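You operate a simulated robot arm through the tools that you are given. There is no shell and no other tool.

You are at the controls of a simulated two-armed robot. One attempt, no reset.

TASK
Shut the tower down, but let it cool before the fans go off.
Fine: stop, heat off, 45 or less on the screen, fans off, main switch off.

The check looks at the end state, three seconds after you hand in, the way a careful person would. Anything else that was tipped, shoved, dropped, spilled or broken makes it a failure.

THE ROBOT
Two 7-joint arms with fingered hands on one trunk that stands fixed in place. Base frame: the origin is at the foot of the trunk, x ahead of it, y to its left, z up. Units: mm, degrees, N and s.
The left shoulder is at [16, 163, 1218], the right one opposite. Each reaches about 1215 mm from its shoulder. Payload 4 kg a hand.
Tool frame (each hand has its own): the origin (TCP) lies between the finger pads and is the grasp point; the fingertips stand 36 mm ahead of it; z points along the fingers, y is the line along which they close. The gripper opens to 124 mm; its body begins 42 mm behind the TCP. The gripper is a hand of 4 fingers: y runs from the thumb to the fingers, the wrist lies at [-15, -99, -189] in the tool frame, and closing takes about 1.5 s.
Orientation is told as [roll, pitch, yaw] about the base's x, y, z axes, in that order, counted from this pose: with the fingers straight down and the wrist toward the robot, the tool's x, y and z point along [0, 1, 0], [1, 0, 0] and [0, 0, -1] of the base frame.

THE INTERFACE
- The arms move only by the tool servo_tool. It takes "left_motion", "right_motion" or both (then of equal length, played together; a hand with none holds still); each is text: rows parted by semicolons, each of 7 numbers parted by spaces: the shift along the tool's x, y, z in cm, then the turn, a rotation vector about the tool's x, y, z in degrees, then the opening, from 0 (shut) to 1 (fully open). In form: tx ty tz rx ry rz gripper; .... A call has 1 to 20 rows; each row shifts and turns the commanded pose from where the row before left it, along the tool's axes as they then stand. Each row takes 0.2 s and may step no farther than 50 mm and 8.6 degrees from the row before; otherwise, or with a gripper value out of range, the whole call is refused. Where a pose cannot be reached the arm comes as near as it can. A force on the tool above 90 N (or 10 N above the force at the start of the call, whichever is more), or a blocked arm, ends the call early, and 0.2 s more pass. Each finger travels about 45 mm/s and halts on what it meets, pressing with about 33 N; the grip force reading is that of the motor and also rises with nothing between the fingers. The clock runs only during rows and for 0.2 s after the last one: add rows that do not move to give the fingers time. It gives the time, the measured TCP pose, the force on the tool (base axes), the opening and the grip force at its end, in the units of the frame above (readings bear some noise), with the torque about the TCP (base axes, N m) and any sound that the robot's microphone picked up, and new pictures: "show" is both (left out), scene, wrist or none (wrist: the cameras of the hands that moved).
- Cameras (640 x 400 px; columns grow to the right, rows downward): "scene" is now at [92.5, -16.3, 1505.1]; the picture's right is [-0.17, -0.99, 0.00], its down [0.04, -0.01, -1.00] and it looks along [0.98, -0.17, 0.04] (base axes); focal length 368 px, centre (320, 200). "left" rides on the left gripper at [-75, -86, -123] in its tool frame; the picture's right is [-0.70, -0.34, 0.63], its down [0.64, -0.68, 0.35] and it looks along [0.32, 0.65, 0.69] (tool axes); focal length 275 px, centre (320, 200). "right" rides on the right gripper at [75, -86, -123] in its tool frame; the picture's right is [-0.70, 0.34, -0.63], its down [-0.64, -0.68, 0.35] and it looks along [-0.32, 0.65, 0.69] (tool axes); focal length 275 px, centre (320, 200). There is no depth. A picture from a camera that has moved, and an enlarged one, comes with that camera's place and axes in the base frame and with its lens.
- lift_body(by): moves the trunk up (or, below 0, down) by that many mm; the arms and the scene camera ride with it, the base frame stays. It gives what a move gives, with no picture.
- preshape(shape, hand): the hand has 4 fingers and takes this shape, open, in about a second: jaw (thumb against the fingers, like two jaws); tri (thumb and two fingers); tip (a fingertip pinch); poke (one finger out to press); point (the index stretched); flat (the hand flat); cup (the hand cupped); fist (a fist). The gripper value then closes the fingers along that shape, each until it touches; the sizes above hold for jaw. It gives what a move gives, with no picture.
- aim_head(pan, tilt): turns the head with the scene camera to pan (to the left, within 86 degrees either way) and tilt (down, from -29 to 69), counted from straight ahead of the robot (the tilt from the chest, where the trunk bows). It gives what a move gives, and a new picture of the scene camera.
- enlarge(camera, box): a new picture of the part [left, top, right, bottom] of that camera's present view, enlarged. No time passes.
- close_job(): hands the job in; it is judged then, once.

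Nothing tells you positions but the pictures and the camera data. Unless the task says otherwise, let go and move clear before handing in.

The tools are called after "Emit:" as a command line: name --argument value ..., lists and objects as JSON in quotes. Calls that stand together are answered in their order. servo_tool: Moves the arms, as the interface text tells. Its arguments: {"type":"object","properties":{"left_motion":{"type":"string"},"right_motion":{"type":"string"},"show":{"type":"string","enum":["both","scene","wrist","none"]}},"required":[]} The other tools are called the same way: lift_body (by) moves the trunk up or down; preshape (shape, hand) gives the hand a shape; aim_head (pan, tilt) turns the head that bears the scene camera; enlarge (camera, box) takes an enlarged picture of a part of a camera's view; close_job () hands the job in.

At the start:

```text
t: 0.0
left_position: [856.9, 85.1, 1617.2]
left_tool_rot: [0.1, 0.0, 0.1]
left_ft_force: [-0.8, 0.6, -0.2]
left_ft_torque: [0.0, -0.02, 0.0]
left_gripper_width: 123.5
left_grip_force: 0.0
left_shape: jaw
right_position: [552.9, -423.1, 1625.6]
right_tool_rot: [0.0, -0.1, 0.0]
right_ft_force: [0.4, 0.3, -0.2]
right_ft_torque: [0.03, 0.03, -0.01]
right_gripper_width: 123.8
right_grip_force: 0.0
right_shape: jaw
trunk travel left (down, up): [-375.0, 103.0]
head pan, tilt (commanded): [-9.8, -3.7]
```

scene: 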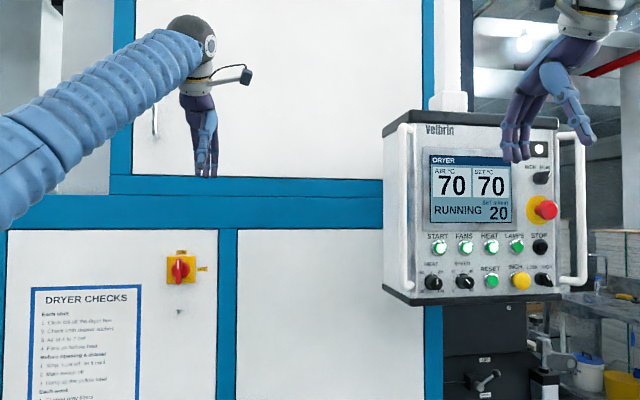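
right: 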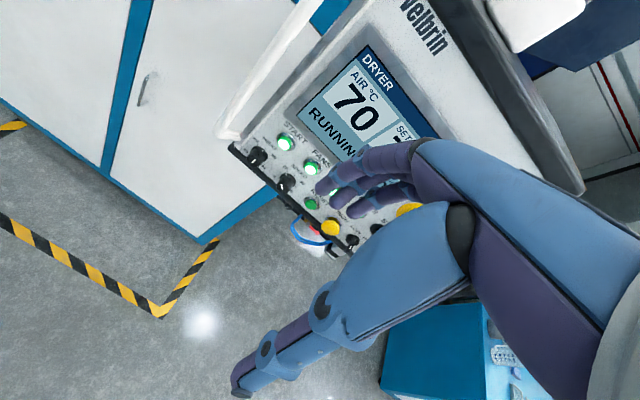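
left: 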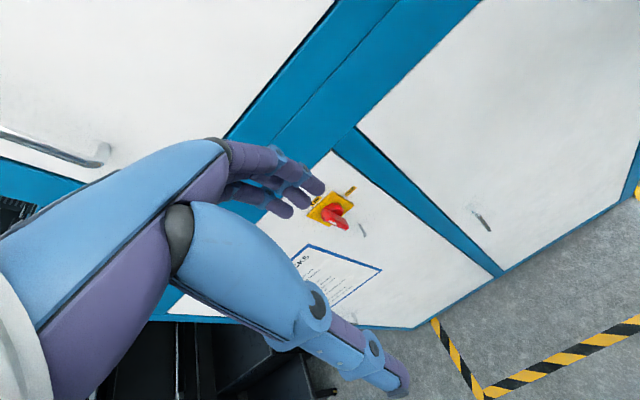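

I see the dryer's control panel at right with a screen reading 70/70 RUNNING, a row of lit buttons, and a red/yellow main rotary switch on the cabinet at left. First I take enlarged pictures to read the labels before moving anything.

Emit:
enlarge --camera "scene" --box '[380, 220, 600, 310]'

Emit:
enlarge --camera "scene" --box '[380, 100, 600, 230]'

Emit:
enlarge --camera "scene" --box '[140, 235, 230, 320]'

Emit:
enlarge --camera "scene" --box '[20, 280, 150, 400]'

```text
2.91 times, centred on (490, 265) of scene
camera zoom: at [92.5, -16.3, 1505.1], right [-0.17, -0.99, 0.0], down [0.04, -0.01, -1.0], along [0.98, -0.17, 0.04], focal length 1071 px, centre (-174, 11)
```

zoom: 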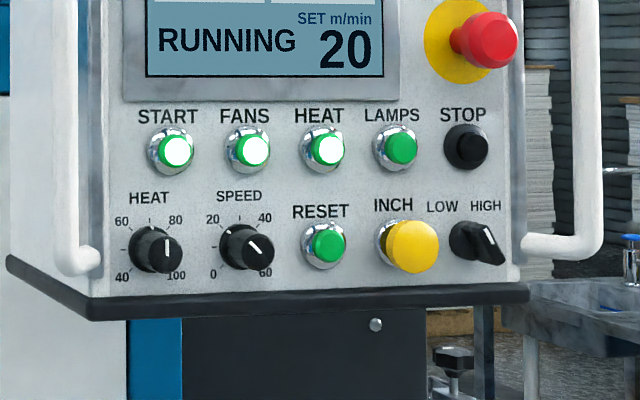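

```text
2.91 times, centred on (490, 165) of scene
camera zoom: at [92.5, -16.3, 1505.1], right [-0.17, -0.99, 0.0], down [0.04, -0.01, -1.0], along [0.98, -0.17, 0.04], focal length 1071 px, centre (-174, 302)
```

zoom: 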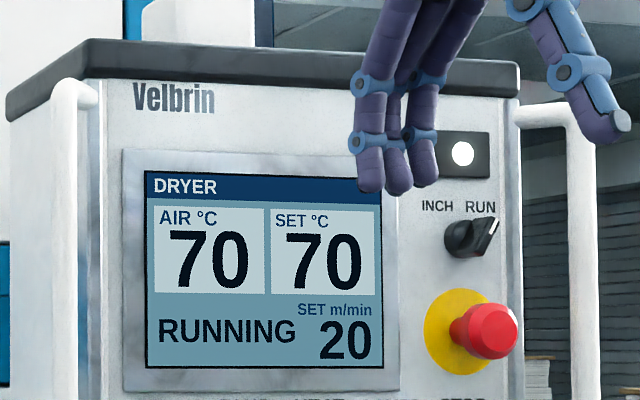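

```text
4.71 times, centred on (185, 278) of scene
camera zoom: at [92.5, -16.3, 1505.1], right [-0.17, -0.99, 0.0], down [0.04, -0.01, -1.0], along [0.98, -0.17, 0.04], focal length 1733 px, centre (955, -165)
```

zoom: 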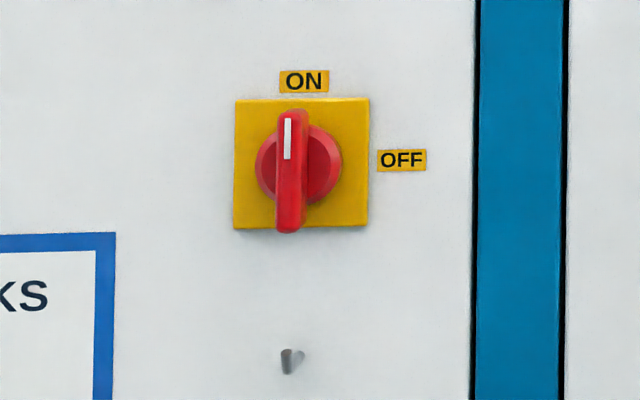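

```text
3.33 times, centred on (85, 340) of scene
camera zoom: at [92.5, -16.3, 1505.1], right [-0.17, -0.99, 0.0], down [0.04, -0.01, -1.0], along [0.98, -0.17, 0.04], focal length 1228 px, centre (1103, -267)
```

zoom: 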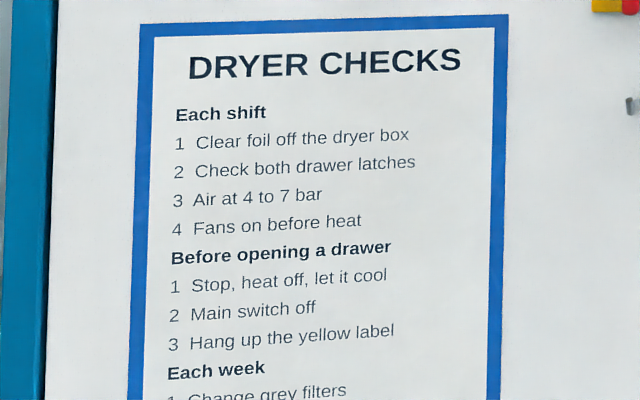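

The panel buttons are at about x≈800, y from −390 to −600, z≈1437, and the main switch is near (1088, 177, 1359). All of START, FANS and HEAT are lit, so I'll shape the right hand for poking and look closer at the panel from the wrist camera.

Emit:
preshape --hand "right" --shape "poke"

Emit:
enlarge --camera "right" --box '[220, 60, 460, 260]'

Emit:
enlarge --camera "scene" --box '[440, 0, 640, 180]'

```text
t: 0.9
left_position: [857.4, 85.7, 1617.2]
left_tool_rot: [0.0, -0.1, 0.0]
left_ft_force: [-0.5, 0.0, -0.8]
left_ft_torque: [-0.03, -0.03, -0.04]
left_gripper_width: 123.5
left_grip_force: 0.1
left_shape: jaw
right_position: [552.2, -422.8, 1624.8]
right_tool_rot: [0.0, 0.0, 0.0]
right_ft_force: [-0.2, -0.2, -0.4]
right_ft_torque: [0.0, 0.06, 0.0]
right_gripper_width: 0.0
right_grip_force: 0.1
right_shape: poke
trunk travel left (down, up): [-375.0, 103.0]
head pan, tilt (commanded): [-9.8, -3.7]
```

```text
2.00 times, centred on (340, 160) of right
camera zoom: at [468.4, -349.8, 1748.7], right [0.34, -0.7, 0.63], down [-0.68, -0.64, -0.35], along [0.65, -0.32, -0.69], focal length 551 px, centre (280, 280)
```

zoom: 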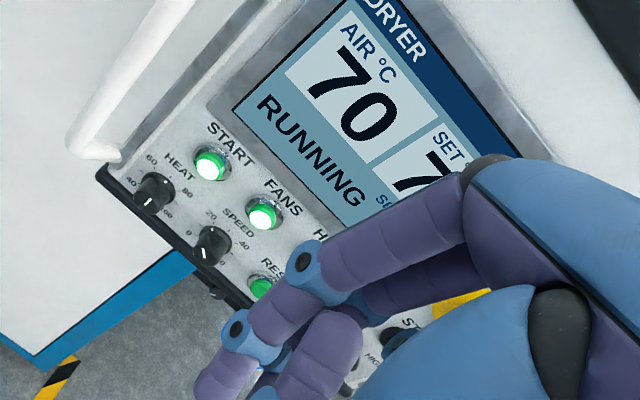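

```text
2.22 times, centred on (540, 90) of scene
camera zoom: at [92.5, -16.3, 1505.1], right [-0.17, -0.99, 0.0], down [0.04, -0.01, -1.0], along [0.98, -0.17, 0.04], focal length 818 px, centre (-169, 444)
```

zoom: 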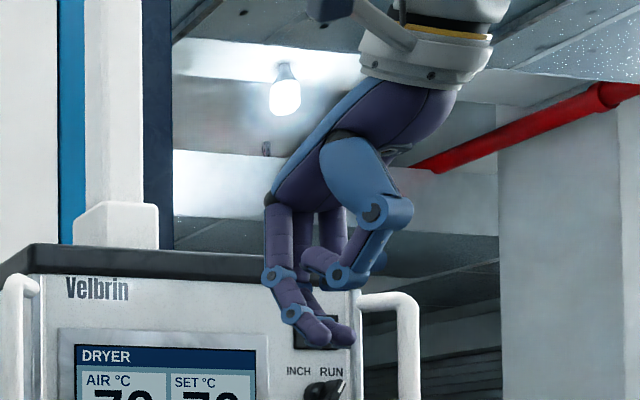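

The wrist and scene views agree: START ≈(802,−391,1436), FANS ≈(809,−455,1435), then HEAT, LAMPS and STOP at about 65 mm spacing with the panel yawed slightly away. Next I turn the right hand to point its finger straight at the panel, well clear of it.

Emit:
servo_tool --right_motion "0 0 0 -8.2 0 0 0;0 0 0 -8.2 0 0 0;0 0 0 -8.2 0 0 0;0 0 0 -8.2 0 0 0;0 0 0 -8.2 0 0 0;0 0 0 -8.2 0 0 0;0 0 0 -8.2 0 0 0;0 0 0 -8.2 0 0 0;0 0 0 -8.2 0 0 0;0 0 0 -8.2 0 0 0;0 0 0 -8 0 0 0;0 0 0 0 0 0 0"

```text
t: 3.5
left_position: [855.9, 85.9, 1617.9]
left_tool_rot: [0.0, 0.0, 0.0]
left_ft_force: [0.4, -0.8, -0.1]
left_ft_torque: [-0.04, 0.0, 0.0]
left_gripper_width: 123.4
left_grip_force: 0.2
left_shape: jaw
right_position: [553.0, -422.5, 1625.4]
right_tool_rot: [155.0, -89.9, -155.0]
right_ft_force: [0.4, 0.1, 0.0]
right_ft_torque: [-0.02, -0.01, -0.01]
right_gripper_width: 0.0
right_grip_force: 0.0
right_shape: poke
trunk travel left (down, up): [-375.0, 103.0]
head pan, tilt (commanded): [-9.8, -3.7]
camera scene: at [91.8, -16.0, 1505.2], right [-0.17, -0.99, 0.0], down [0.04, -0.01, -1.0], along [0.98, -0.17, 0.04], focal length 368 px, centre (320, 200)
camera right: at [430.7, -349.6, 1540.7], right [-0.63, -0.7, 0.34], down [0.35, -0.64, -0.68], along [0.69, -0.32, 0.65], focal length 275 px, centre (320, 200)
```

scene: 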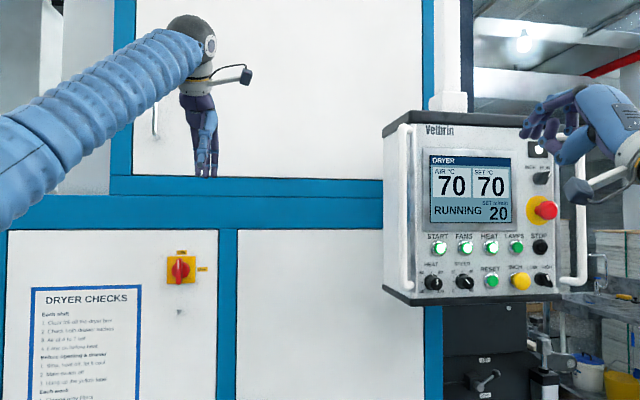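
right: 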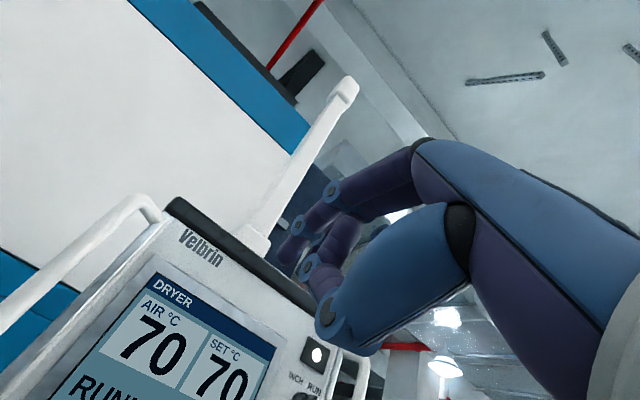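

Emit:
enlarge --camera "scene" --box '[500, 60, 640, 230]'

Emit:
enlarge --camera "right" --box '[240, 130, 480, 340]'

```text
2.35 times, centred on (570, 145) of scene
camera zoom: at [91.8, -16.0, 1505.2], right [-0.17, -0.99, 0.0], down [0.04, -0.01, -1.0], along [0.98, -0.17, 0.04], focal length 866 px, centre (-268, 329)
```

zoom: 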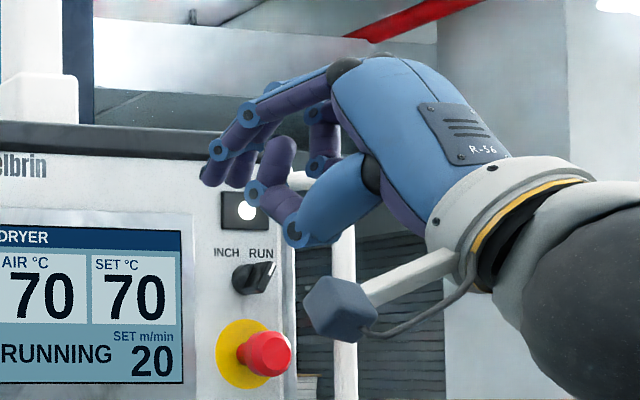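

```text
1.90 times, centred on (360, 235) of right
camera zoom: at [430.7, -349.6, 1540.7], right [-0.63, -0.7, 0.34], down [0.35, -0.64, -0.68], along [0.69, -0.32, 0.65], focal length 524 px, centre (244, 133)
```

zoom: 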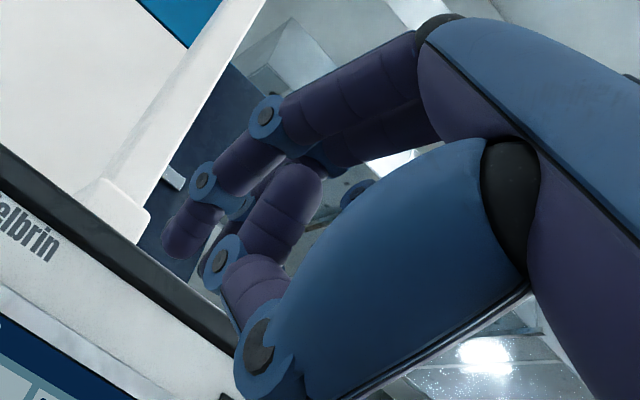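

The hand now points at the panel, with the fingertip near (591, −420, 1628), but the finger looks hooked downward at its end. I'll open the poke shape fully and also try stepping back slightly to see whether the finger straightens.

Emit:
servo_tool --right_motion "0 0 0 0 0 0 1;0 0 0 0 0 0 1;0 0 0 0 0 0 1;0 0 0 0 0 0 1;0 0 0 0 0 0 1" --show "none"

Emit:
enlarge --camera "scene" --box '[500, 60, 640, 230]'

Emit:
enlarge --camera "right" --box '[240, 130, 480, 340]'

```text
t: 4.7
left_position: [856.1, 85.5, 1617.0]
left_tool_rot: [0.0, -0.1, 0.1]
left_ft_force: [0.5, 1.4, 0.2]
left_ft_torque: [0.0, 0.0, 0.01]
left_gripper_width: 123.6
left_grip_force: 0.0
left_shape: jaw
right_position: [553.6, -422.9, 1624.8]
right_tool_rot: [102.2, -90.0, -102.2]
right_ft_force: [0.7, 0.6, 0.0]
right_ft_torque: [0.01, 0.01, 0.02]
right_gripper_width: 0.0
right_grip_force: 0.1
right_shape: poke
trunk travel left (down, up): [-375.0, 103.0]
head pan, tilt (commanded): [-9.8, -3.7]
```

```text
2.35 times, centred on (570, 145) of scene
camera zoom: at [92.5, -16.4, 1505.1], right [-0.17, -0.99, 0.0], down [0.04, -0.01, -1.0], along [0.98, -0.17, 0.04], focal length 866 px, centre (-268, 329)
```

zoom: 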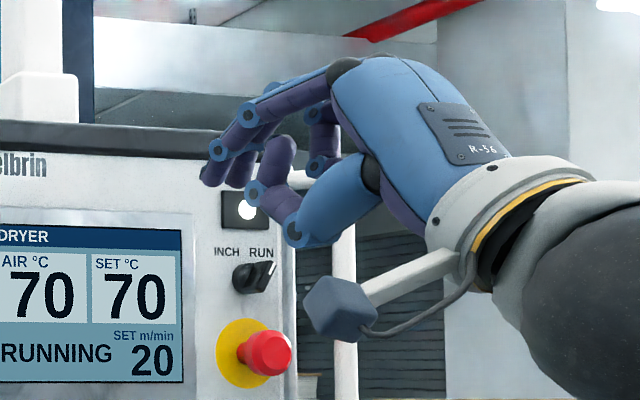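

```text
1.90 times, centred on (360, 235) of right
camera zoom: at [431.6, -350.1, 1540.4], right [-0.63, -0.7, 0.34], down [0.35, -0.64, -0.68], along [0.69, -0.32, 0.65], focal length 524 px, centre (244, 133)
```

zoom: 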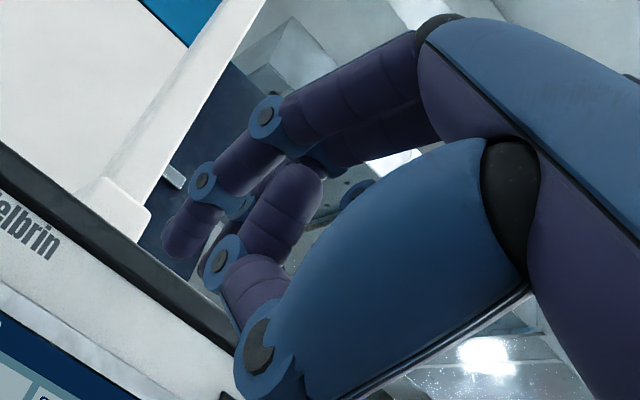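

The finger shape stays the same, but triangulating its joints shows the fingertip is the foremost point, about 38 mm ahead of the TCP, so it can press. I'll yaw the hand 6° to square up with the panel and move it down and right, to stand about 110 mm in front of STOP.

Emit:
servo_tool --right_motion "0 0 0 0 6 0 0;-3.63 -2.74 0 0 0 0 0;-3.63 -2.74 0 0 0 0 0;-3.63 -2.74 0 0 0 0 0;-3.63 -2.74 0 0 0 0 0;-3.63 -2.74 0 0 0 0 0;-3.63 -2.74 0 0 0 0 0;-3.63 -2.74 0 0 0 0 0;0 0 3.3 0 0 0 0;0 0 3.3 0 0 0 0;0 0 3.3 0 0 0 0;0 0 0 0 0 0 0"

```text
t: 7.3
left_position: [856.1, 85.7, 1618.1]
left_tool_rot: [0.0, 0.0, 0.0]
left_ft_force: [-0.5, 0.8, 1.1]
left_ft_torque: [-0.01, 0.01, 0.0]
left_gripper_width: 123.8
left_grip_force: 0.1
left_shape: jaw
right_position: [674.9, -664.2, 1430.3]
right_tool_rot: [156.5, -89.9, -150.5]
right_ft_force: [0.2, -0.4, 0.0]
right_ft_torque: [-0.02, -0.03, 0.01]
right_gripper_width: 0.3
right_grip_force: 0.1
right_shape: poke
trunk travel left (down, up): [-375.0, 103.0]
head pan, tilt (commanded): [-9.8, -3.7]
camera scene: at [91.9, -16.4, 1505.2], right [-0.17, -0.99, 0.0], down [0.04, -0.01, -1.0], along [0.98, -0.17, 0.04], focal length 368 px, centre (320, 200)
camera right: at [547.5, -604.6, 1345.7], right [-0.56, -0.76, 0.34], down [0.41, -0.6, -0.68], along [0.72, -0.24, 0.65], focal length 275 px, centre (320, 200)
```

scene: 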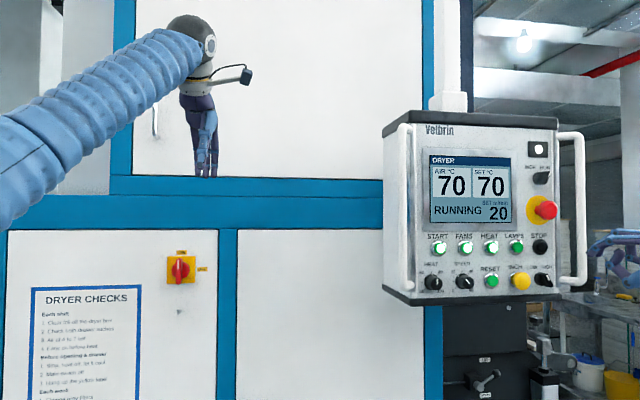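
right: 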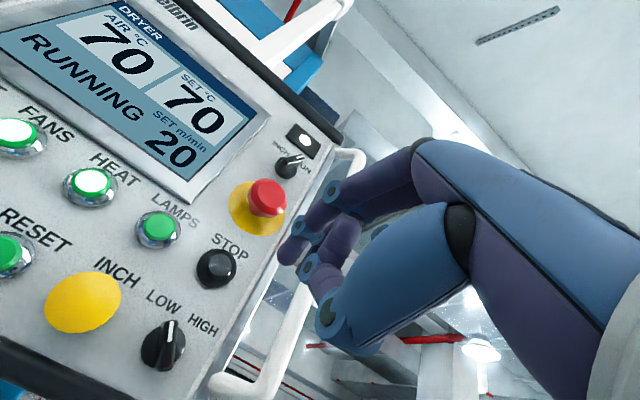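

Triangulating again from this closer view puts HEAT at (800,−512,1433), LAMPS at (800,−572,1433) and STOP at (800,−628,1434), so the panel faces straight toward me, not yawed. The right handle bar sits near (740,−676), close to STOP, so I'll look at the hand's width before choosing an approach angle.

Emit:
enlarge --camera "scene" --box '[530, 200, 640, 310]'

Emit:
enlarge --camera "right" --box '[180, 120, 480, 400]'

```text
3.64 times, centred on (585, 255) of scene
camera zoom: at [91.9, -16.4, 1505.2], right [-0.17, -0.99, 0.0], down [0.04, -0.01, -1.0], along [0.98, -0.17, 0.04], focal length 1339 px, centre (-644, 0)
```

zoom: 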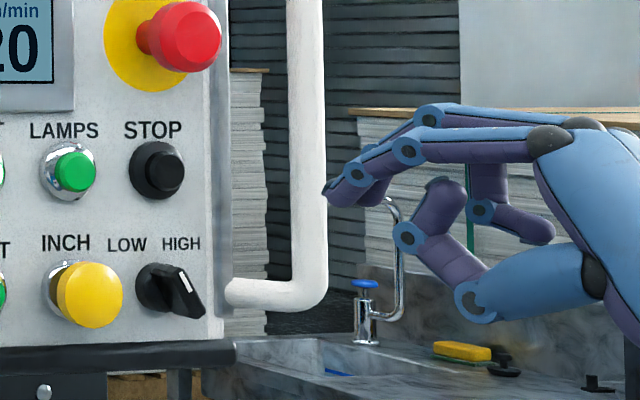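

```text
1.43 times, centred on (330, 260) of right
camera zoom: at [547.5, -604.6, 1345.7], right [-0.56, -0.76, 0.34], down [0.41, -0.6, -0.68], along [0.72, -0.24, 0.65], focal length 393 px, centre (306, 114)
```

zoom: 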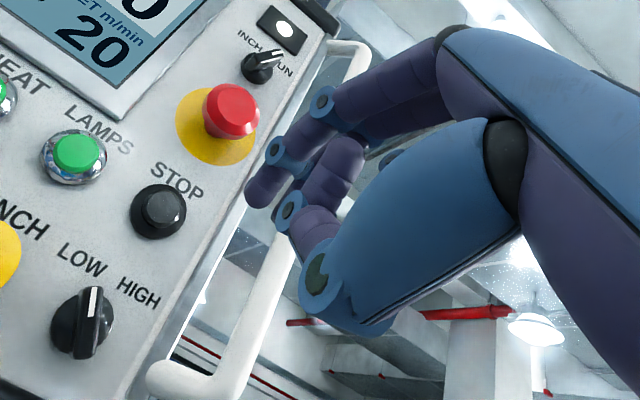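

The poke shape keeps two fingers forward with the tip about 35 mm ahead of the TCP, and the hand is presently in line with the handle bar. I'll shift left and yaw to about −30°, so that the hand's bulk stays away from the bar when I press STOP.

Emit:
servo_tool --right_motion "4.9 0.2 -1 0 0 0 0;0 0 0 0 -7.2 0 0;0 0 0 0 -7.2 0 0;0 0 0 0 -7.2 0 0;0 0 0 0 -7.2 0 0;0 0 0 0 -7.2 0 0;0 0 0 0 0 0 0"

```text
t: 8.9
left_position: [857.2, 84.7, 1617.8]
left_tool_rot: [-0.1, 0.0, 0.0]
left_ft_force: [0.3, 0.2, -0.2]
left_ft_torque: [0.02, -0.04, 0.01]
left_gripper_width: 123.8
left_grip_force: 0.0
left_shape: jaw
right_position: [662.6, -616.9, 1435.1]
right_tool_rot: [88.8, -90.0, -118.9]
right_ft_force: [-0.4, 1.0, -0.4]
right_ft_torque: [0.01, 0.01, 0.03]
right_gripper_width: 0.0
right_grip_force: 0.1
right_shape: poke
trunk travel left (down, up): [-375.0, 103.0]
head pan, tilt (commanded): [-9.8, -3.7]
camera scene: at [91.8, -17.2, 1505.2], right [-0.17, -0.99, 0.0], down [0.04, -0.01, -1.0], along [0.98, -0.17, 0.04], focal length 368 px, centre (320, 200)
camera right: at [595.3, -493.2, 1350.6], right [-0.9, -0.28, 0.34], down [-0.02, -0.73, -0.68], along [0.44, -0.62, 0.65], focal length 275 px, centre (320, 200)
```

scene: 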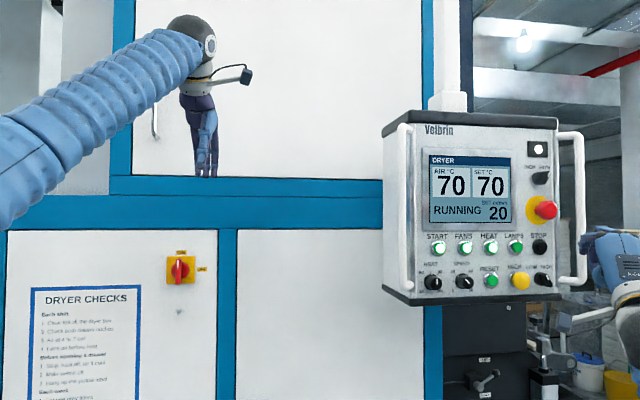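
right: 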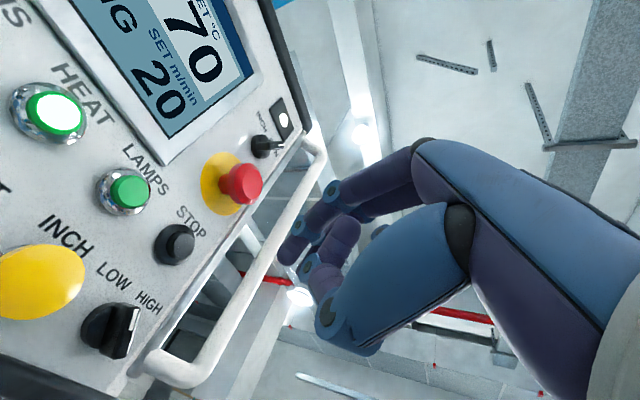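

The hand is now squared beside the bar with its tip estimated at (696,−630,1436), directly ahead of STOP. I'll advance 55 mm straight along +x and look again.

Emit:
servo_tool --right_motion "0.9 0 1.6 0 0 0 0;0.9 0 1.6 0 0 0 0;0.95 0 1.6 0 0 0 0;0 0 0 0 0 0 0"

Emit:
enlarge --camera "right" --box '[120, 120, 400, 360]'

Emit:
enlarge --camera "scene" --box '[500, 190, 620, 300]'

```text
t: 9.9
left_position: [856.1, 84.5, 1618.2]
left_tool_rot: [0.0, 0.0, 0.0]
left_ft_force: [-0.3, 0.6, 0.3]
left_ft_torque: [-0.02, -0.05, 0.0]
left_gripper_width: 123.6
left_grip_force: 0.1
left_shape: jaw
right_position: [718.6, -617.2, 1437.1]
right_tool_rot: [94.9, -90.0, -125.0]
right_ft_force: [0.6, -0.6, 0.5]
right_ft_torque: [0.0, -0.01, 0.05]
right_gripper_width: 0.0
right_grip_force: 0.1
right_shape: poke
trunk travel left (down, up): [-375.0, 103.0]
head pan, tilt (commanded): [-9.8, -3.7]
camera scene: at [92.1, -16.6, 1505.1], right [-0.17, -0.99, 0.0], down [0.04, -0.01, -1.0], along [0.98, -0.17, 0.04], focal length 368 px, centre (320, 200)
camera right: at [651.1, -492.2, 1350.8], right [-0.9, -0.29, 0.34], down [-0.02, -0.73, -0.68], along [0.44, -0.62, 0.65], focal length 275 px, centre (320, 200)
```

scene: 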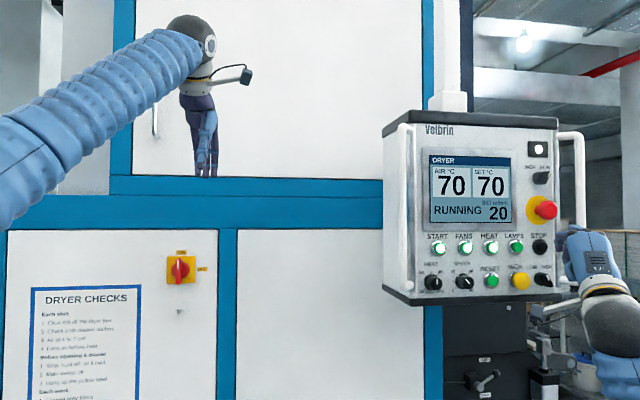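
right: 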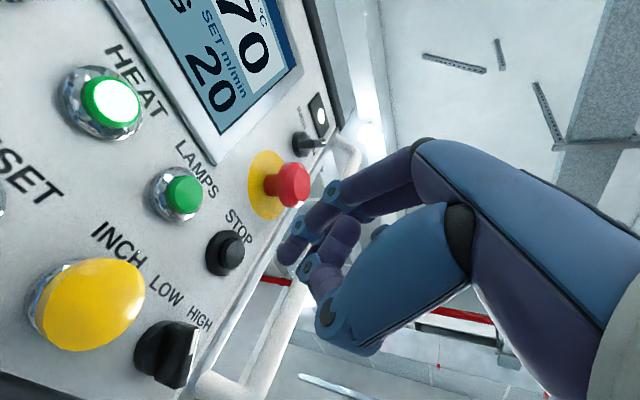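

```text
1.67 times, centred on (260, 240) of right
camera zoom: at [651.1, -492.2, 1350.8], right [-0.9, -0.29, 0.34], down [-0.02, -0.73, -0.68], along [0.44, -0.62, 0.65], focal length 459 px, centre (420, 133)
```

zoom: 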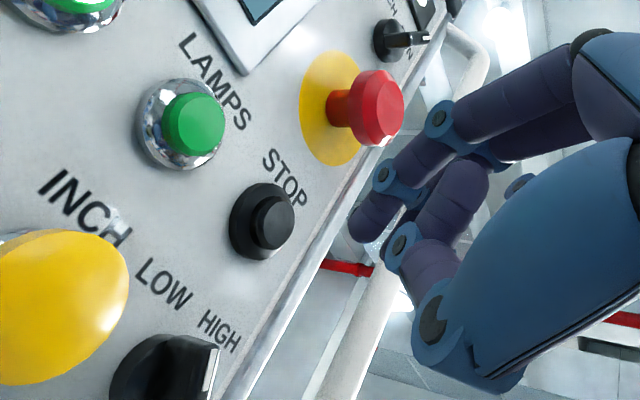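

```text
3.64 times, centred on (560, 245) of scene
camera zoom: at [92.1, -16.6, 1505.1], right [-0.17, -0.99, 0.0], down [0.04, -0.01, -1.0], along [0.98, -0.17, 0.04], focal length 1339 px, centre (-553, 36)
```

zoom: 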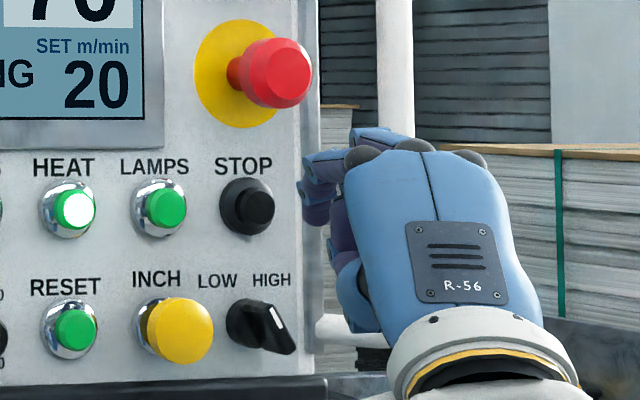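

The fingertip now sits near (751,−628,1436), directly in front of STOP at about (802,−630,1434), with the handle bar well clear. I'll close in 40 mm, then press in small steps while watching the force.

Emit:
servo_tool --right_motion "0.6 -0.1 1.2 0 0 0 0;0.65 -0.1 1.15 0 0 0 0;0.65 0 1.15 0 0 0 0;0 0 0 0 0 0 0"

Emit:
enlarge --camera "right" --box '[180, 160, 400, 330]'

Emit:
enlarge --camera "scene" --box '[500, 190, 620, 300]'

```text
t: 10.9
left_position: [856.6, 84.7, 1617.0]
left_tool_rot: [0.0, 0.0, 0.0]
left_ft_force: [0.1, 0.1, 0.1]
left_ft_torque: [0.02, 0.0, -0.01]
left_gripper_width: 123.7
left_grip_force: 0.0
left_shape: jaw
right_position: [757.5, -619.0, 1433.9]
right_tool_rot: [86.6, -89.9, -116.8]
right_ft_force: [0.4, -0.6, -0.5]
right_ft_torque: [-0.02, 0.01, 0.0]
right_gripper_width: 0.0
right_grip_force: 0.1
right_shape: poke
trunk travel left (down, up): [-375.0, 103.0]
head pan, tilt (commanded): [-9.8, -3.7]
camera scene: at [92.2, -16.5, 1505.1], right [-0.17, -0.99, 0.0], down [0.04, -0.01, -1.0], along [0.98, -0.17, 0.04], focal length 368 px, centre (320, 200)
camera right: at [690.5, -494.3, 1349.7], right [-0.9, -0.29, 0.34], down [-0.02, -0.73, -0.68], along [0.44, -0.62, 0.65], focal length 275 px, centre (320, 200)
```

scene: 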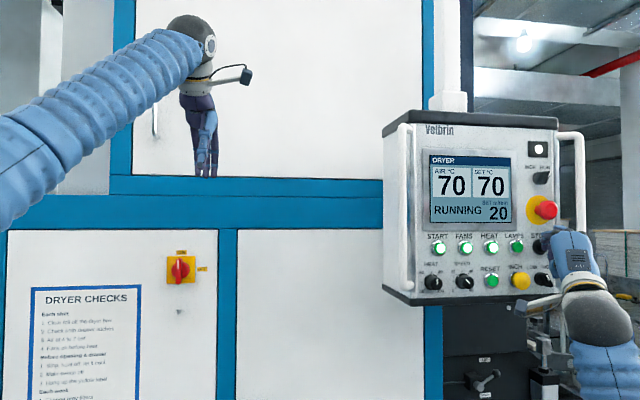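
right: 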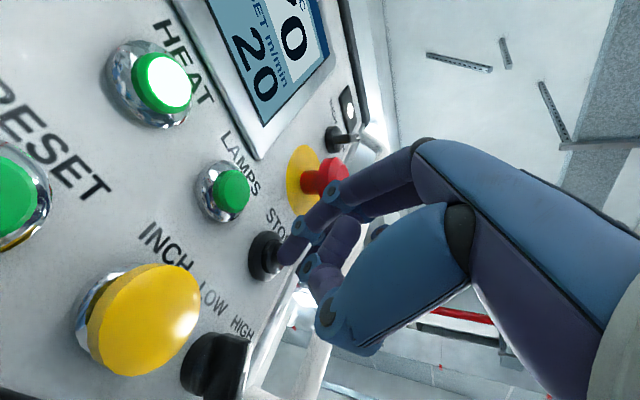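

```text
2.35 times, centred on (290, 245) of right
camera zoom: at [690.5, -494.3, 1349.7], right [-0.9, -0.29, 0.34], down [-0.02, -0.73, -0.68], along [0.44, -0.62, 0.65], focal length 648 px, centre (391, 94)
```

zoom: 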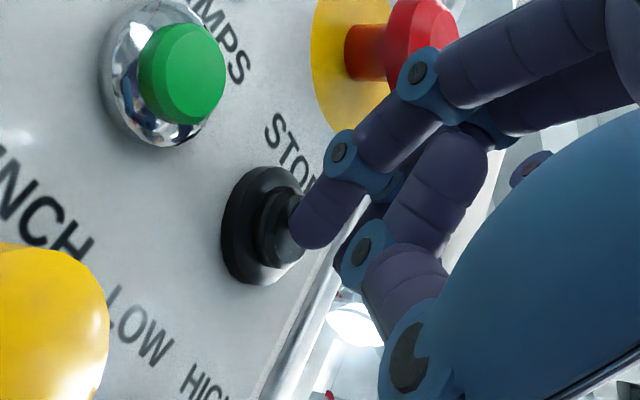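

```text
3.64 times, centred on (560, 245) of scene
camera zoom: at [92.2, -16.5, 1505.1], right [-0.17, -0.99, 0.0], down [0.04, -0.01, -1.0], along [0.98, -0.17, 0.04], focal length 1339 px, centre (-553, 36)
```

zoom: 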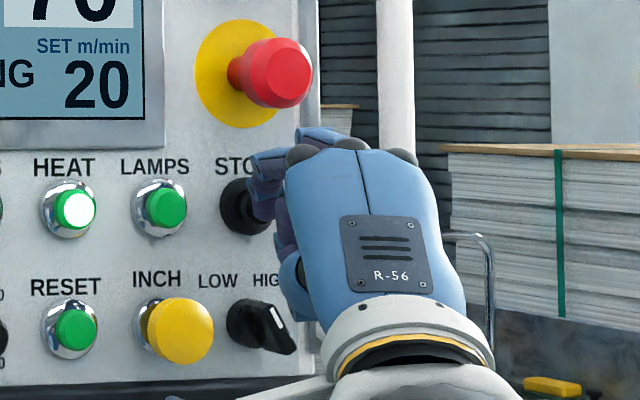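

The fingertip is just in front of the STOP cap and aligned with it. I press in with small steps now.

Emit:
servo_tool --right_motion "0.15 0 0.26 0 0 0 0;0.15 0 0.26 0 0 0 0;0.15 0 0.26 0 0 0 0" --show "scene"

Emit:
enlarge --camera "right" --box '[180, 160, 400, 330]'

```text
t: 11.7
left_position: [853.4, 84.9, 1619.8]
left_tool_rot: [0.0, 0.0, -0.1]
left_ft_force: [-0.5, -0.2, -0.3]
left_ft_torque: [-0.01, -0.04, 0.0]
left_gripper_width: 123.6
left_grip_force: 0.0
left_shape: jaw
right_position: [764.7, -618.6, 1435.9]
right_tool_rot: [157.5, -89.9, 172.4]
right_ft_force: [-11.3, 0.6, 1.4]
right_ft_torque: [0.03, 0.03, -0.02]
right_gripper_width: 0.0
right_grip_force: 0.0
right_shape: poke
trunk travel left (down, up): [-375.0, 103.0]
head pan, tilt (commanded): [-9.8, -3.7]
heard: click
camera scene: at [90.5, -16.1, 1505.3], right [-0.17, -0.99, 0.0], down [0.04, -0.01, -1.0], along [0.98, -0.17, 0.04], focal length 368 px, centre (320, 200)
```

scene: 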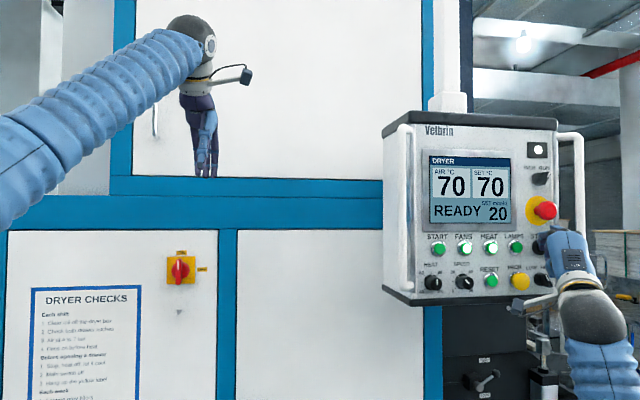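

```text
2.35 times, centred on (290, 245) of right
camera zoom: at [697.6, -494.4, 1350.3], right [-0.9, -0.28, 0.33], down [-0.02, -0.73, -0.68], along [0.44, -0.62, 0.65], focal length 648 px, centre (391, 94)
```

zoom: 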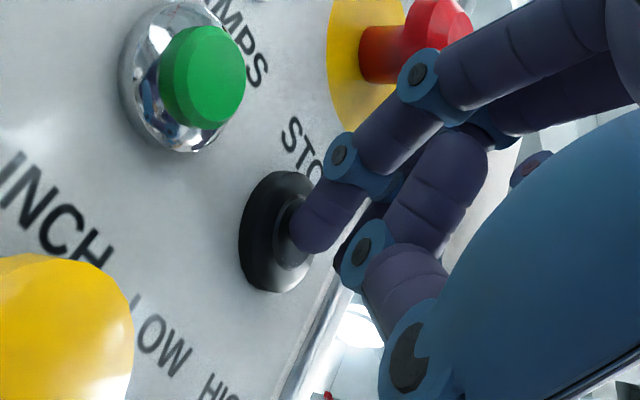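

The click was heard and the screen now says READY with START unlit, so stop is done; HEAT and FANS are still lit. Next I back off 50 mm and shift left about 119 mm to stand in front of HEAT at (800,−512,1433).

Emit:
servo_tool --right_motion "-1.25 0 -2.17 0 0 0 0;-1.25 0 -2.17 0 0 0 0;3.44 0 -1.98 0 0 0 0;3.44 0 -1.98 0 0 0 0;3.44 0 -1.98 0 0 0 0;0 0 0 0 0 0 0;0 0 0 0 0 0 0"

Emit:
enlarge --camera "right" --box '[100, 100, 400, 340]'

Emit:
enlarge --camera "scene" --box '[420, 140, 600, 300]'

```text
t: 13.3
left_position: [856.3, 86.8, 1618.1]
left_tool_rot: [-0.1, 0.1, 0.0]
left_ft_force: [-0.6, 0.9, -0.3]
left_ft_torque: [0.0, 0.0, 0.02]
left_gripper_width: 123.7
left_grip_force: 0.1
left_shape: jaw
right_position: [719.4, -501.6, 1433.3]
right_tool_rot: [43.3, -90.1, -73.3]
right_ft_force: [-0.5, 0.7, -0.3]
right_ft_torque: [-0.04, 0.01, 0.01]
right_gripper_width: 0.0
right_grip_force: 0.0
right_shape: poke
trunk travel left (down, up): [-375.0, 103.0]
head pan, tilt (commanded): [-9.8, -3.7]
camera scene: at [92.4, -15.7, 1505.1], right [-0.17, -0.99, 0.0], down [0.04, -0.01, -1.0], along [0.98, -0.17, 0.04], focal length 368 px, centre (320, 200)
camera right: at [651.9, -376.6, 1349.4], right [-0.9, -0.29, 0.34], down [-0.02, -0.73, -0.68], along [0.44, -0.62, 0.65], focal length 275 px, centre (320, 200)
```

scene: 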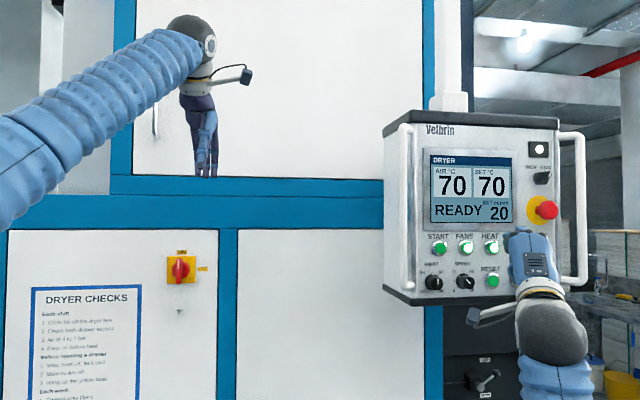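
right: 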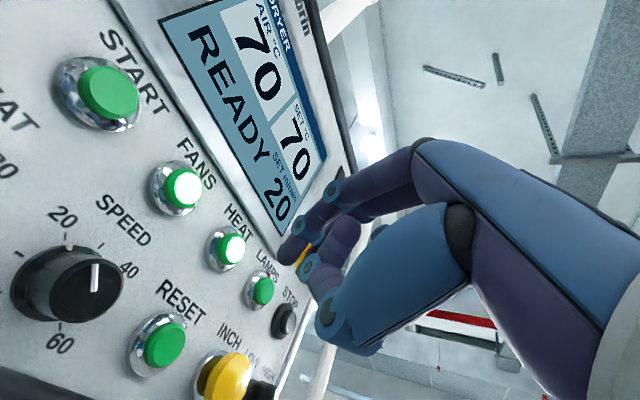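

```text
1.67 times, centred on (250, 220) of right
camera zoom: at [651.9, -376.6, 1349.4], right [-0.9, -0.29, 0.34], down [-0.02, -0.73, -0.68], along [0.44, -0.62, 0.65], focal length 459 px, centre (437, 167)
```

zoom: 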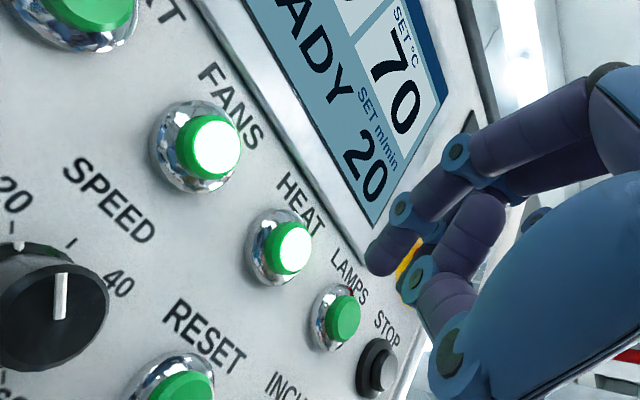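

```text
2.50 times, centred on (510, 220) of scene
camera zoom: at [92.4, -15.7, 1505.1], right [-0.17, -0.99, 0.0], down [0.04, -0.01, -1.0], along [0.98, -0.17, 0.04], focal length 921 px, centre (-155, 150)
```

zoom: 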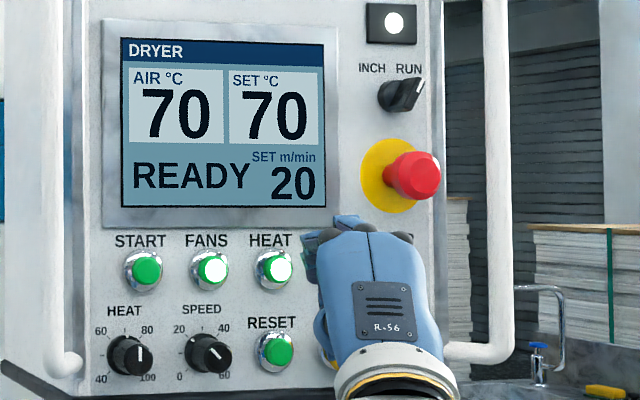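

The finger is now in front of HEAT, perhaps 4 mm right of its centre. I correct that while closing in by 35 mm, then check alignment.

Emit:
servo_tool --right_motion "1.05 0.05 1.42 0 0 0 0;1.05 0.05 1.42 0 0 0 0;0 0 0 0 0 0 0" --show "scene"

Emit:
enlarge --camera "right" --box '[180, 160, 400, 330]'

Emit:
enlarge --camera "scene" --box '[420, 140, 600, 300]'

```text
t: 14.1
left_position: [857.2, 84.9, 1618.7]
left_tool_rot: [0.0, -0.1, 0.1]
left_ft_force: [-0.5, 0.2, 0.0]
left_ft_torque: [0.02, 0.0, -0.02]
left_gripper_width: 123.5
left_grip_force: 0.0
left_shape: jaw
right_position: [752.6, -495.3, 1433.9]
right_tool_rot: [69.9, -90.0, -100.1]
right_ft_force: [-0.5, -0.2, -1.1]
right_ft_torque: [0.02, 0.0, -0.02]
right_gripper_width: 0.1
right_grip_force: 0.0
right_shape: poke
trunk travel left (down, up): [-375.0, 103.0]
head pan, tilt (commanded): [-9.8, -3.7]
camera scene: at [92.3, -16.6, 1505.1], right [-0.17, -0.99, 0.0], down [0.04, -0.01, -1.0], along [0.98, -0.17, 0.04], focal length 368 px, centre (320, 200)
```

scene: 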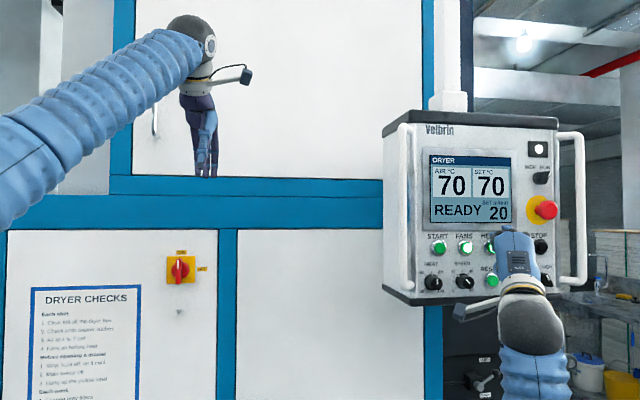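

```text
2.35 times, centred on (290, 245) of right
camera zoom: at [684.6, -372.5, 1349.2], right [-0.9, -0.29, 0.34], down [-0.02, -0.73, -0.68], along [0.44, -0.62, 0.65], focal length 648 px, centre (391, 94)
```

zoom: 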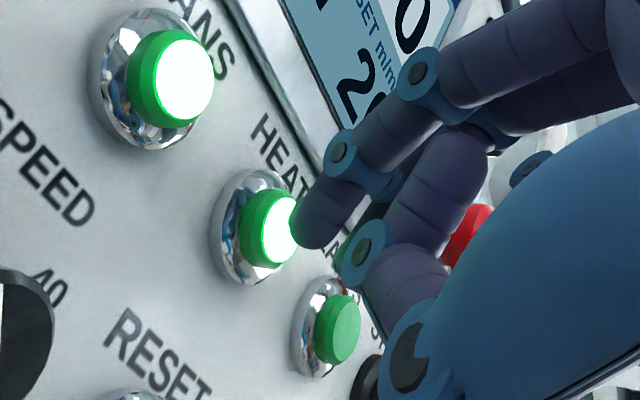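

```text
2.50 times, centred on (510, 220) of scene
camera zoom: at [92.3, -16.6, 1505.1], right [-0.17, -0.99, 0.0], down [0.04, -0.01, -1.0], along [0.98, -0.17, 0.04], focal length 921 px, centre (-155, 150)
```

zoom: 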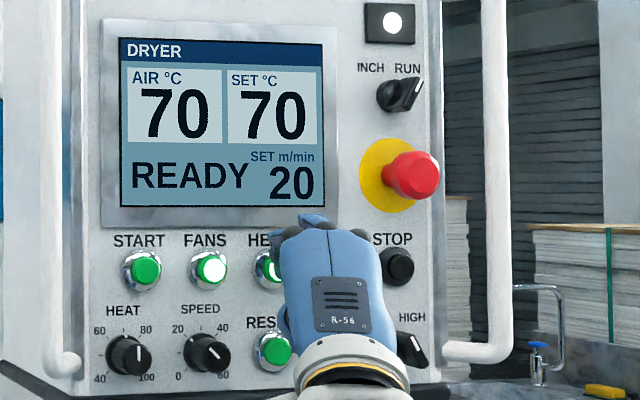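

The fingertip is lined up with the HEAT cap, a few millimetres away. I press it in small steps.

Emit:
servo_tool --right_motion "0.15 0 0.26 0 0 0 0;0.15 0 0.26 0 0 0 0;0.15 0 0.26 0 0 0 0;0.1 0 0.17 0 0 0 0" --show "scene"

Emit:
enlarge --camera "right" --box '[180, 160, 400, 330]'

```text
t: 15.1
left_position: [856.3, 85.9, 1616.9]
left_tool_rot: [0.0, 0.0, 0.0]
left_ft_force: [0.1, -1.2, -0.6]
left_ft_torque: [0.02, 0.02, 0.03]
left_gripper_width: 123.8
left_grip_force: 0.0
left_shape: jaw
right_position: [763.0, -495.7, 1434.4]
right_tool_rot: [131.6, -89.9, -161.6]
right_ft_force: [-2.7, -0.4, -1.3]
right_ft_torque: [0.02, 0.03, -0.02]
right_gripper_width: 0.0
right_grip_force: 0.1
right_shape: poke
trunk travel left (down, up): [-375.0, 103.0]
head pan, tilt (commanded): [-9.8, -3.7]
heard: click
camera scene: at [92.2, -16.1, 1505.1], right [-0.17, -0.99, 0.0], down [0.04, -0.01, -1.0], along [0.98, -0.17, 0.04], focal length 368 px, centre (320, 200)
```

scene: 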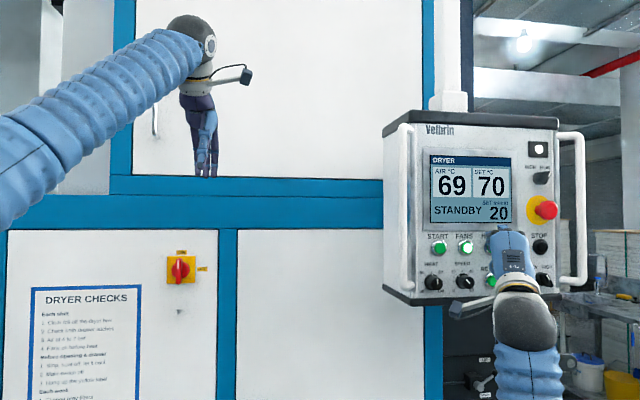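

```text
2.35 times, centred on (290, 245) of right
camera zoom: at [695.3, -371.2, 1350.3], right [-0.9, -0.29, 0.34], down [-0.02, -0.73, -0.68], along [0.44, -0.62, 0.65], focal length 648 px, centre (391, 94)
```

zoom: 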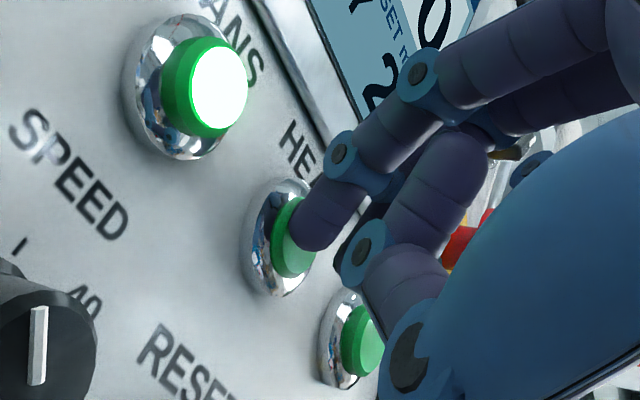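

The HEAT lamp is out, the screen shows STANDBY and the air has begun falling (69). I back the right hand off and park it in front of FANS without touching it, and meanwhile turn the left hand to point forward so it is ready for the main switch later.

Emit:
servo_tool --right_motion "-1.25 0 -2.17 0 0 0 0;-1.25 0 -2.17 0 0 0 0;2.6 0 -1.5 0 0 0 0;2.6 0 -1.5 0 0 0 0;0 0 0 0 0 0 0;0 0 0 0 0 0 0;0 0 0 0 0 0 0;0 0 0 0 0 0 0;0 0 0 0 0 0 0;0 0 0 0 0 0 0;0 0 0 0 0 0 0;0 0 0 0 0 0 0" --left_motion "0 0 0 -8.2 0 0 1;0 0 0 -8.2 0 0 1;0 0 0 -8.2 0 0 1;0 0 0 -8.2 0 0 1;0 0 0 -8.2 0 0 1;0 0 0 -8.2 0 0 1;0 0 0 -8.2 0 0 1;0 0 0 -8.2 0 0 1;0 0 0 -8.2 0 0 1;0 0 0 -8.2 0 0 1;0 0 0 -8 0 0 1;0 0 0 0 0 0 1"

```text
t: 17.7
left_position: [856.4, 85.8, 1617.2]
left_tool_rot: [-158.8, -89.9, 158.9]
left_ft_force: [0.2, 0.3, -0.6]
left_ft_torque: [0.01, -0.01, 0.0]
left_gripper_width: 123.7
left_grip_force: 0.0
left_shape: jaw
right_position: [712.9, -434.5, 1435.4]
right_tool_rot: [137.4, -90.0, -167.4]
right_ft_force: [-0.6, 0.3, -0.3]
right_ft_torque: [-0.04, -0.01, -0.01]
right_gripper_width: 0.1
right_grip_force: 0.0
right_shape: poke
trunk travel left (down, up): [-375.0, 103.0]
head pan, tilt (commanded): [-9.8, -3.7]
camera scene: at [92.0, -15.9, 1505.2], right [-0.17, -0.99, 0.0], down [0.04, -0.01, -1.0], along [0.98, -0.17, 0.04], focal length 368 px, centre (320, 200)
camera right: at [645.2, -309.8, 1351.2], right [-0.9, -0.29, 0.34], down [-0.02, -0.73, -0.68], along [0.44, -0.62, 0.65], focal length 275 px, centre (320, 200)
camera left: at [732.7, 10.6, 1533.0], right [0.63, -0.7, -0.34], down [0.35, 0.64, -0.68], along [0.69, 0.32, 0.65], focal length 275 px, centre (320, 200)
```

scene: 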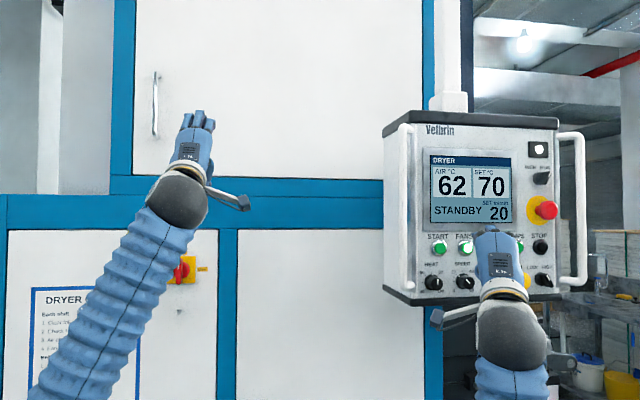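
right: 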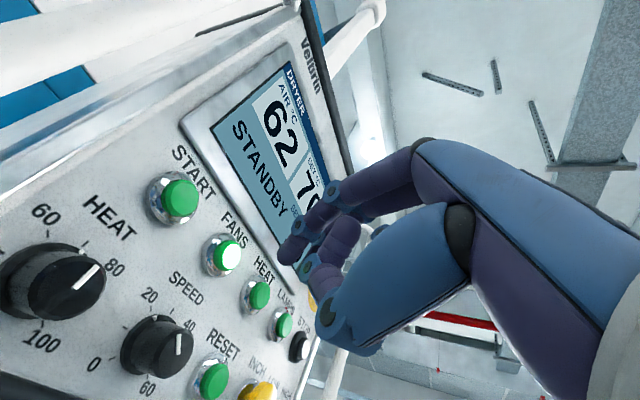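
left: 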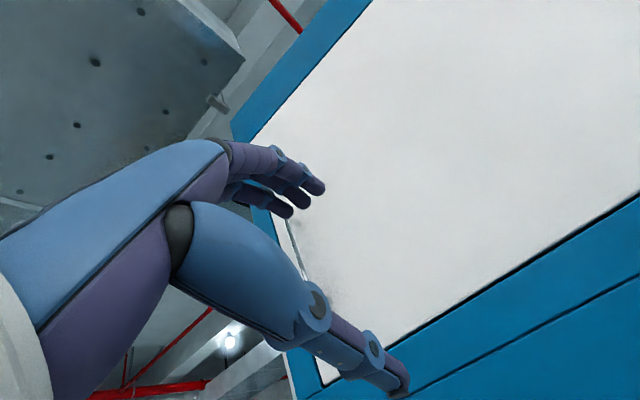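

The air reads 62 and is falling about 2.7° per second; the FANS lamp remains on. I continue with the left hand, rolling it so that its jaws will close sideways on the vertical switch lever.

Emit:
servo_tool --left_motion "0 0 0 0 0 -8.2 1;0 0 0 0 0 -8.2 1;0 0 0 0 0 -8.2 1;0 0 0 0 0 -8.2 1;0 0 0 0 0 -8.2 1;0 0 0 0 0 -8.2 1;0 0 0 0 0 -8.2 1;0 0 0 0 0 -8.2 1;0 0 0 0 0 -8.2 1;0 0 0 0 0 -8.2 1;0 0 0 0 0 -8 1;0 0 0 0 0 0 1"

Emit:
enlarge --camera "right" --box '[100, 100, 400, 340]'

```text
t: 20.3
left_position: [855.4, 86.2, 1616.9]
left_tool_rot: [-90.0, 0.0, 90.0]
left_ft_force: [0.1, -0.1, -0.1]
left_ft_torque: [0.04, 0.02, -0.02]
left_gripper_width: 124.0
left_grip_force: 0.0
left_shape: jaw
right_position: [714.3, -435.6, 1435.9]
right_tool_rot: [39.6, -90.0, -69.6]
right_ft_force: [0.3, 0.1, 0.3]
right_ft_torque: [-0.03, 0.0, -0.03]
right_gripper_width: 0.2
right_grip_force: 0.0
right_shape: poke
trunk travel left (down, up): [-375.0, 103.0]
head pan, tilt (commanded): [-9.8, -3.7]
camera scene: at [92.8, -16.1, 1505.1], right [-0.17, -0.99, 0.0], down [0.04, -0.01, -1.0], along [0.98, -0.17, 0.04], focal length 368 px, centre (320, 200)
camera left: at [733.1, -0.4, 1693.2], right [0.63, -0.33, 0.7], down [0.35, -0.68, -0.64], along [0.69, 0.65, -0.32], focal length 275 px, centre (320, 200)
```

scene: 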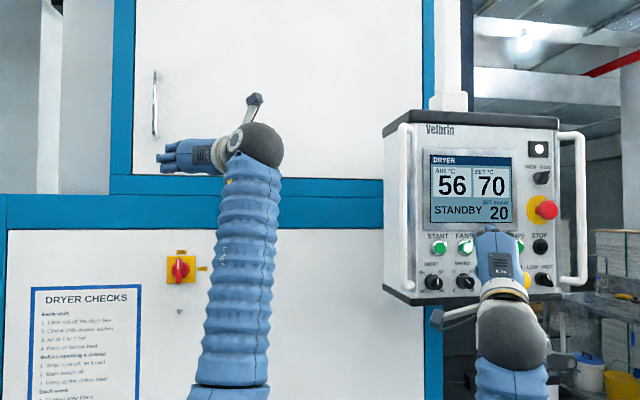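
left: 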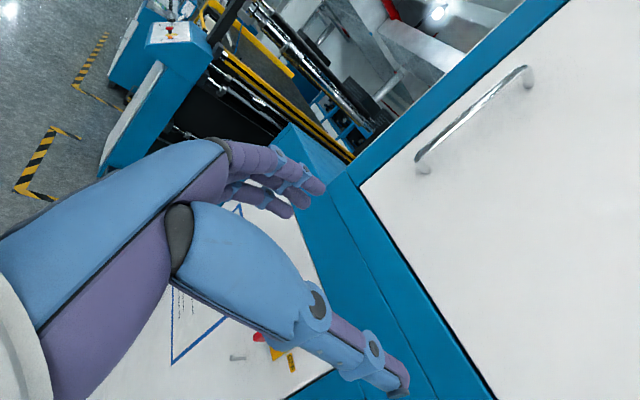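

```text
1.67 times, centred on (250, 220) of right
camera zoom: at [645.9, -310.0, 1350.7], right [-0.9, -0.29, 0.34], down [-0.02, -0.73, -0.68], along [0.44, -0.62, 0.65], focal length 459 px, centre (437, 167)
```

zoom: 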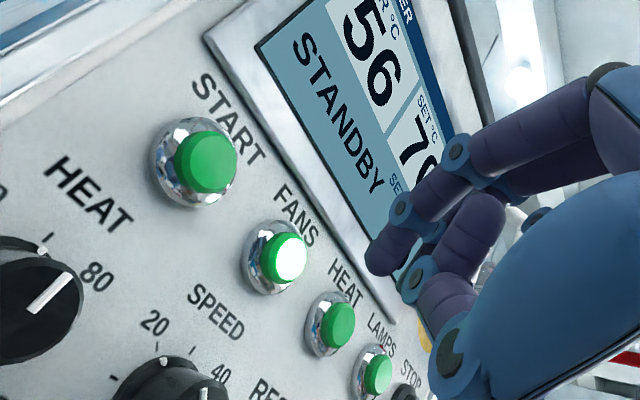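

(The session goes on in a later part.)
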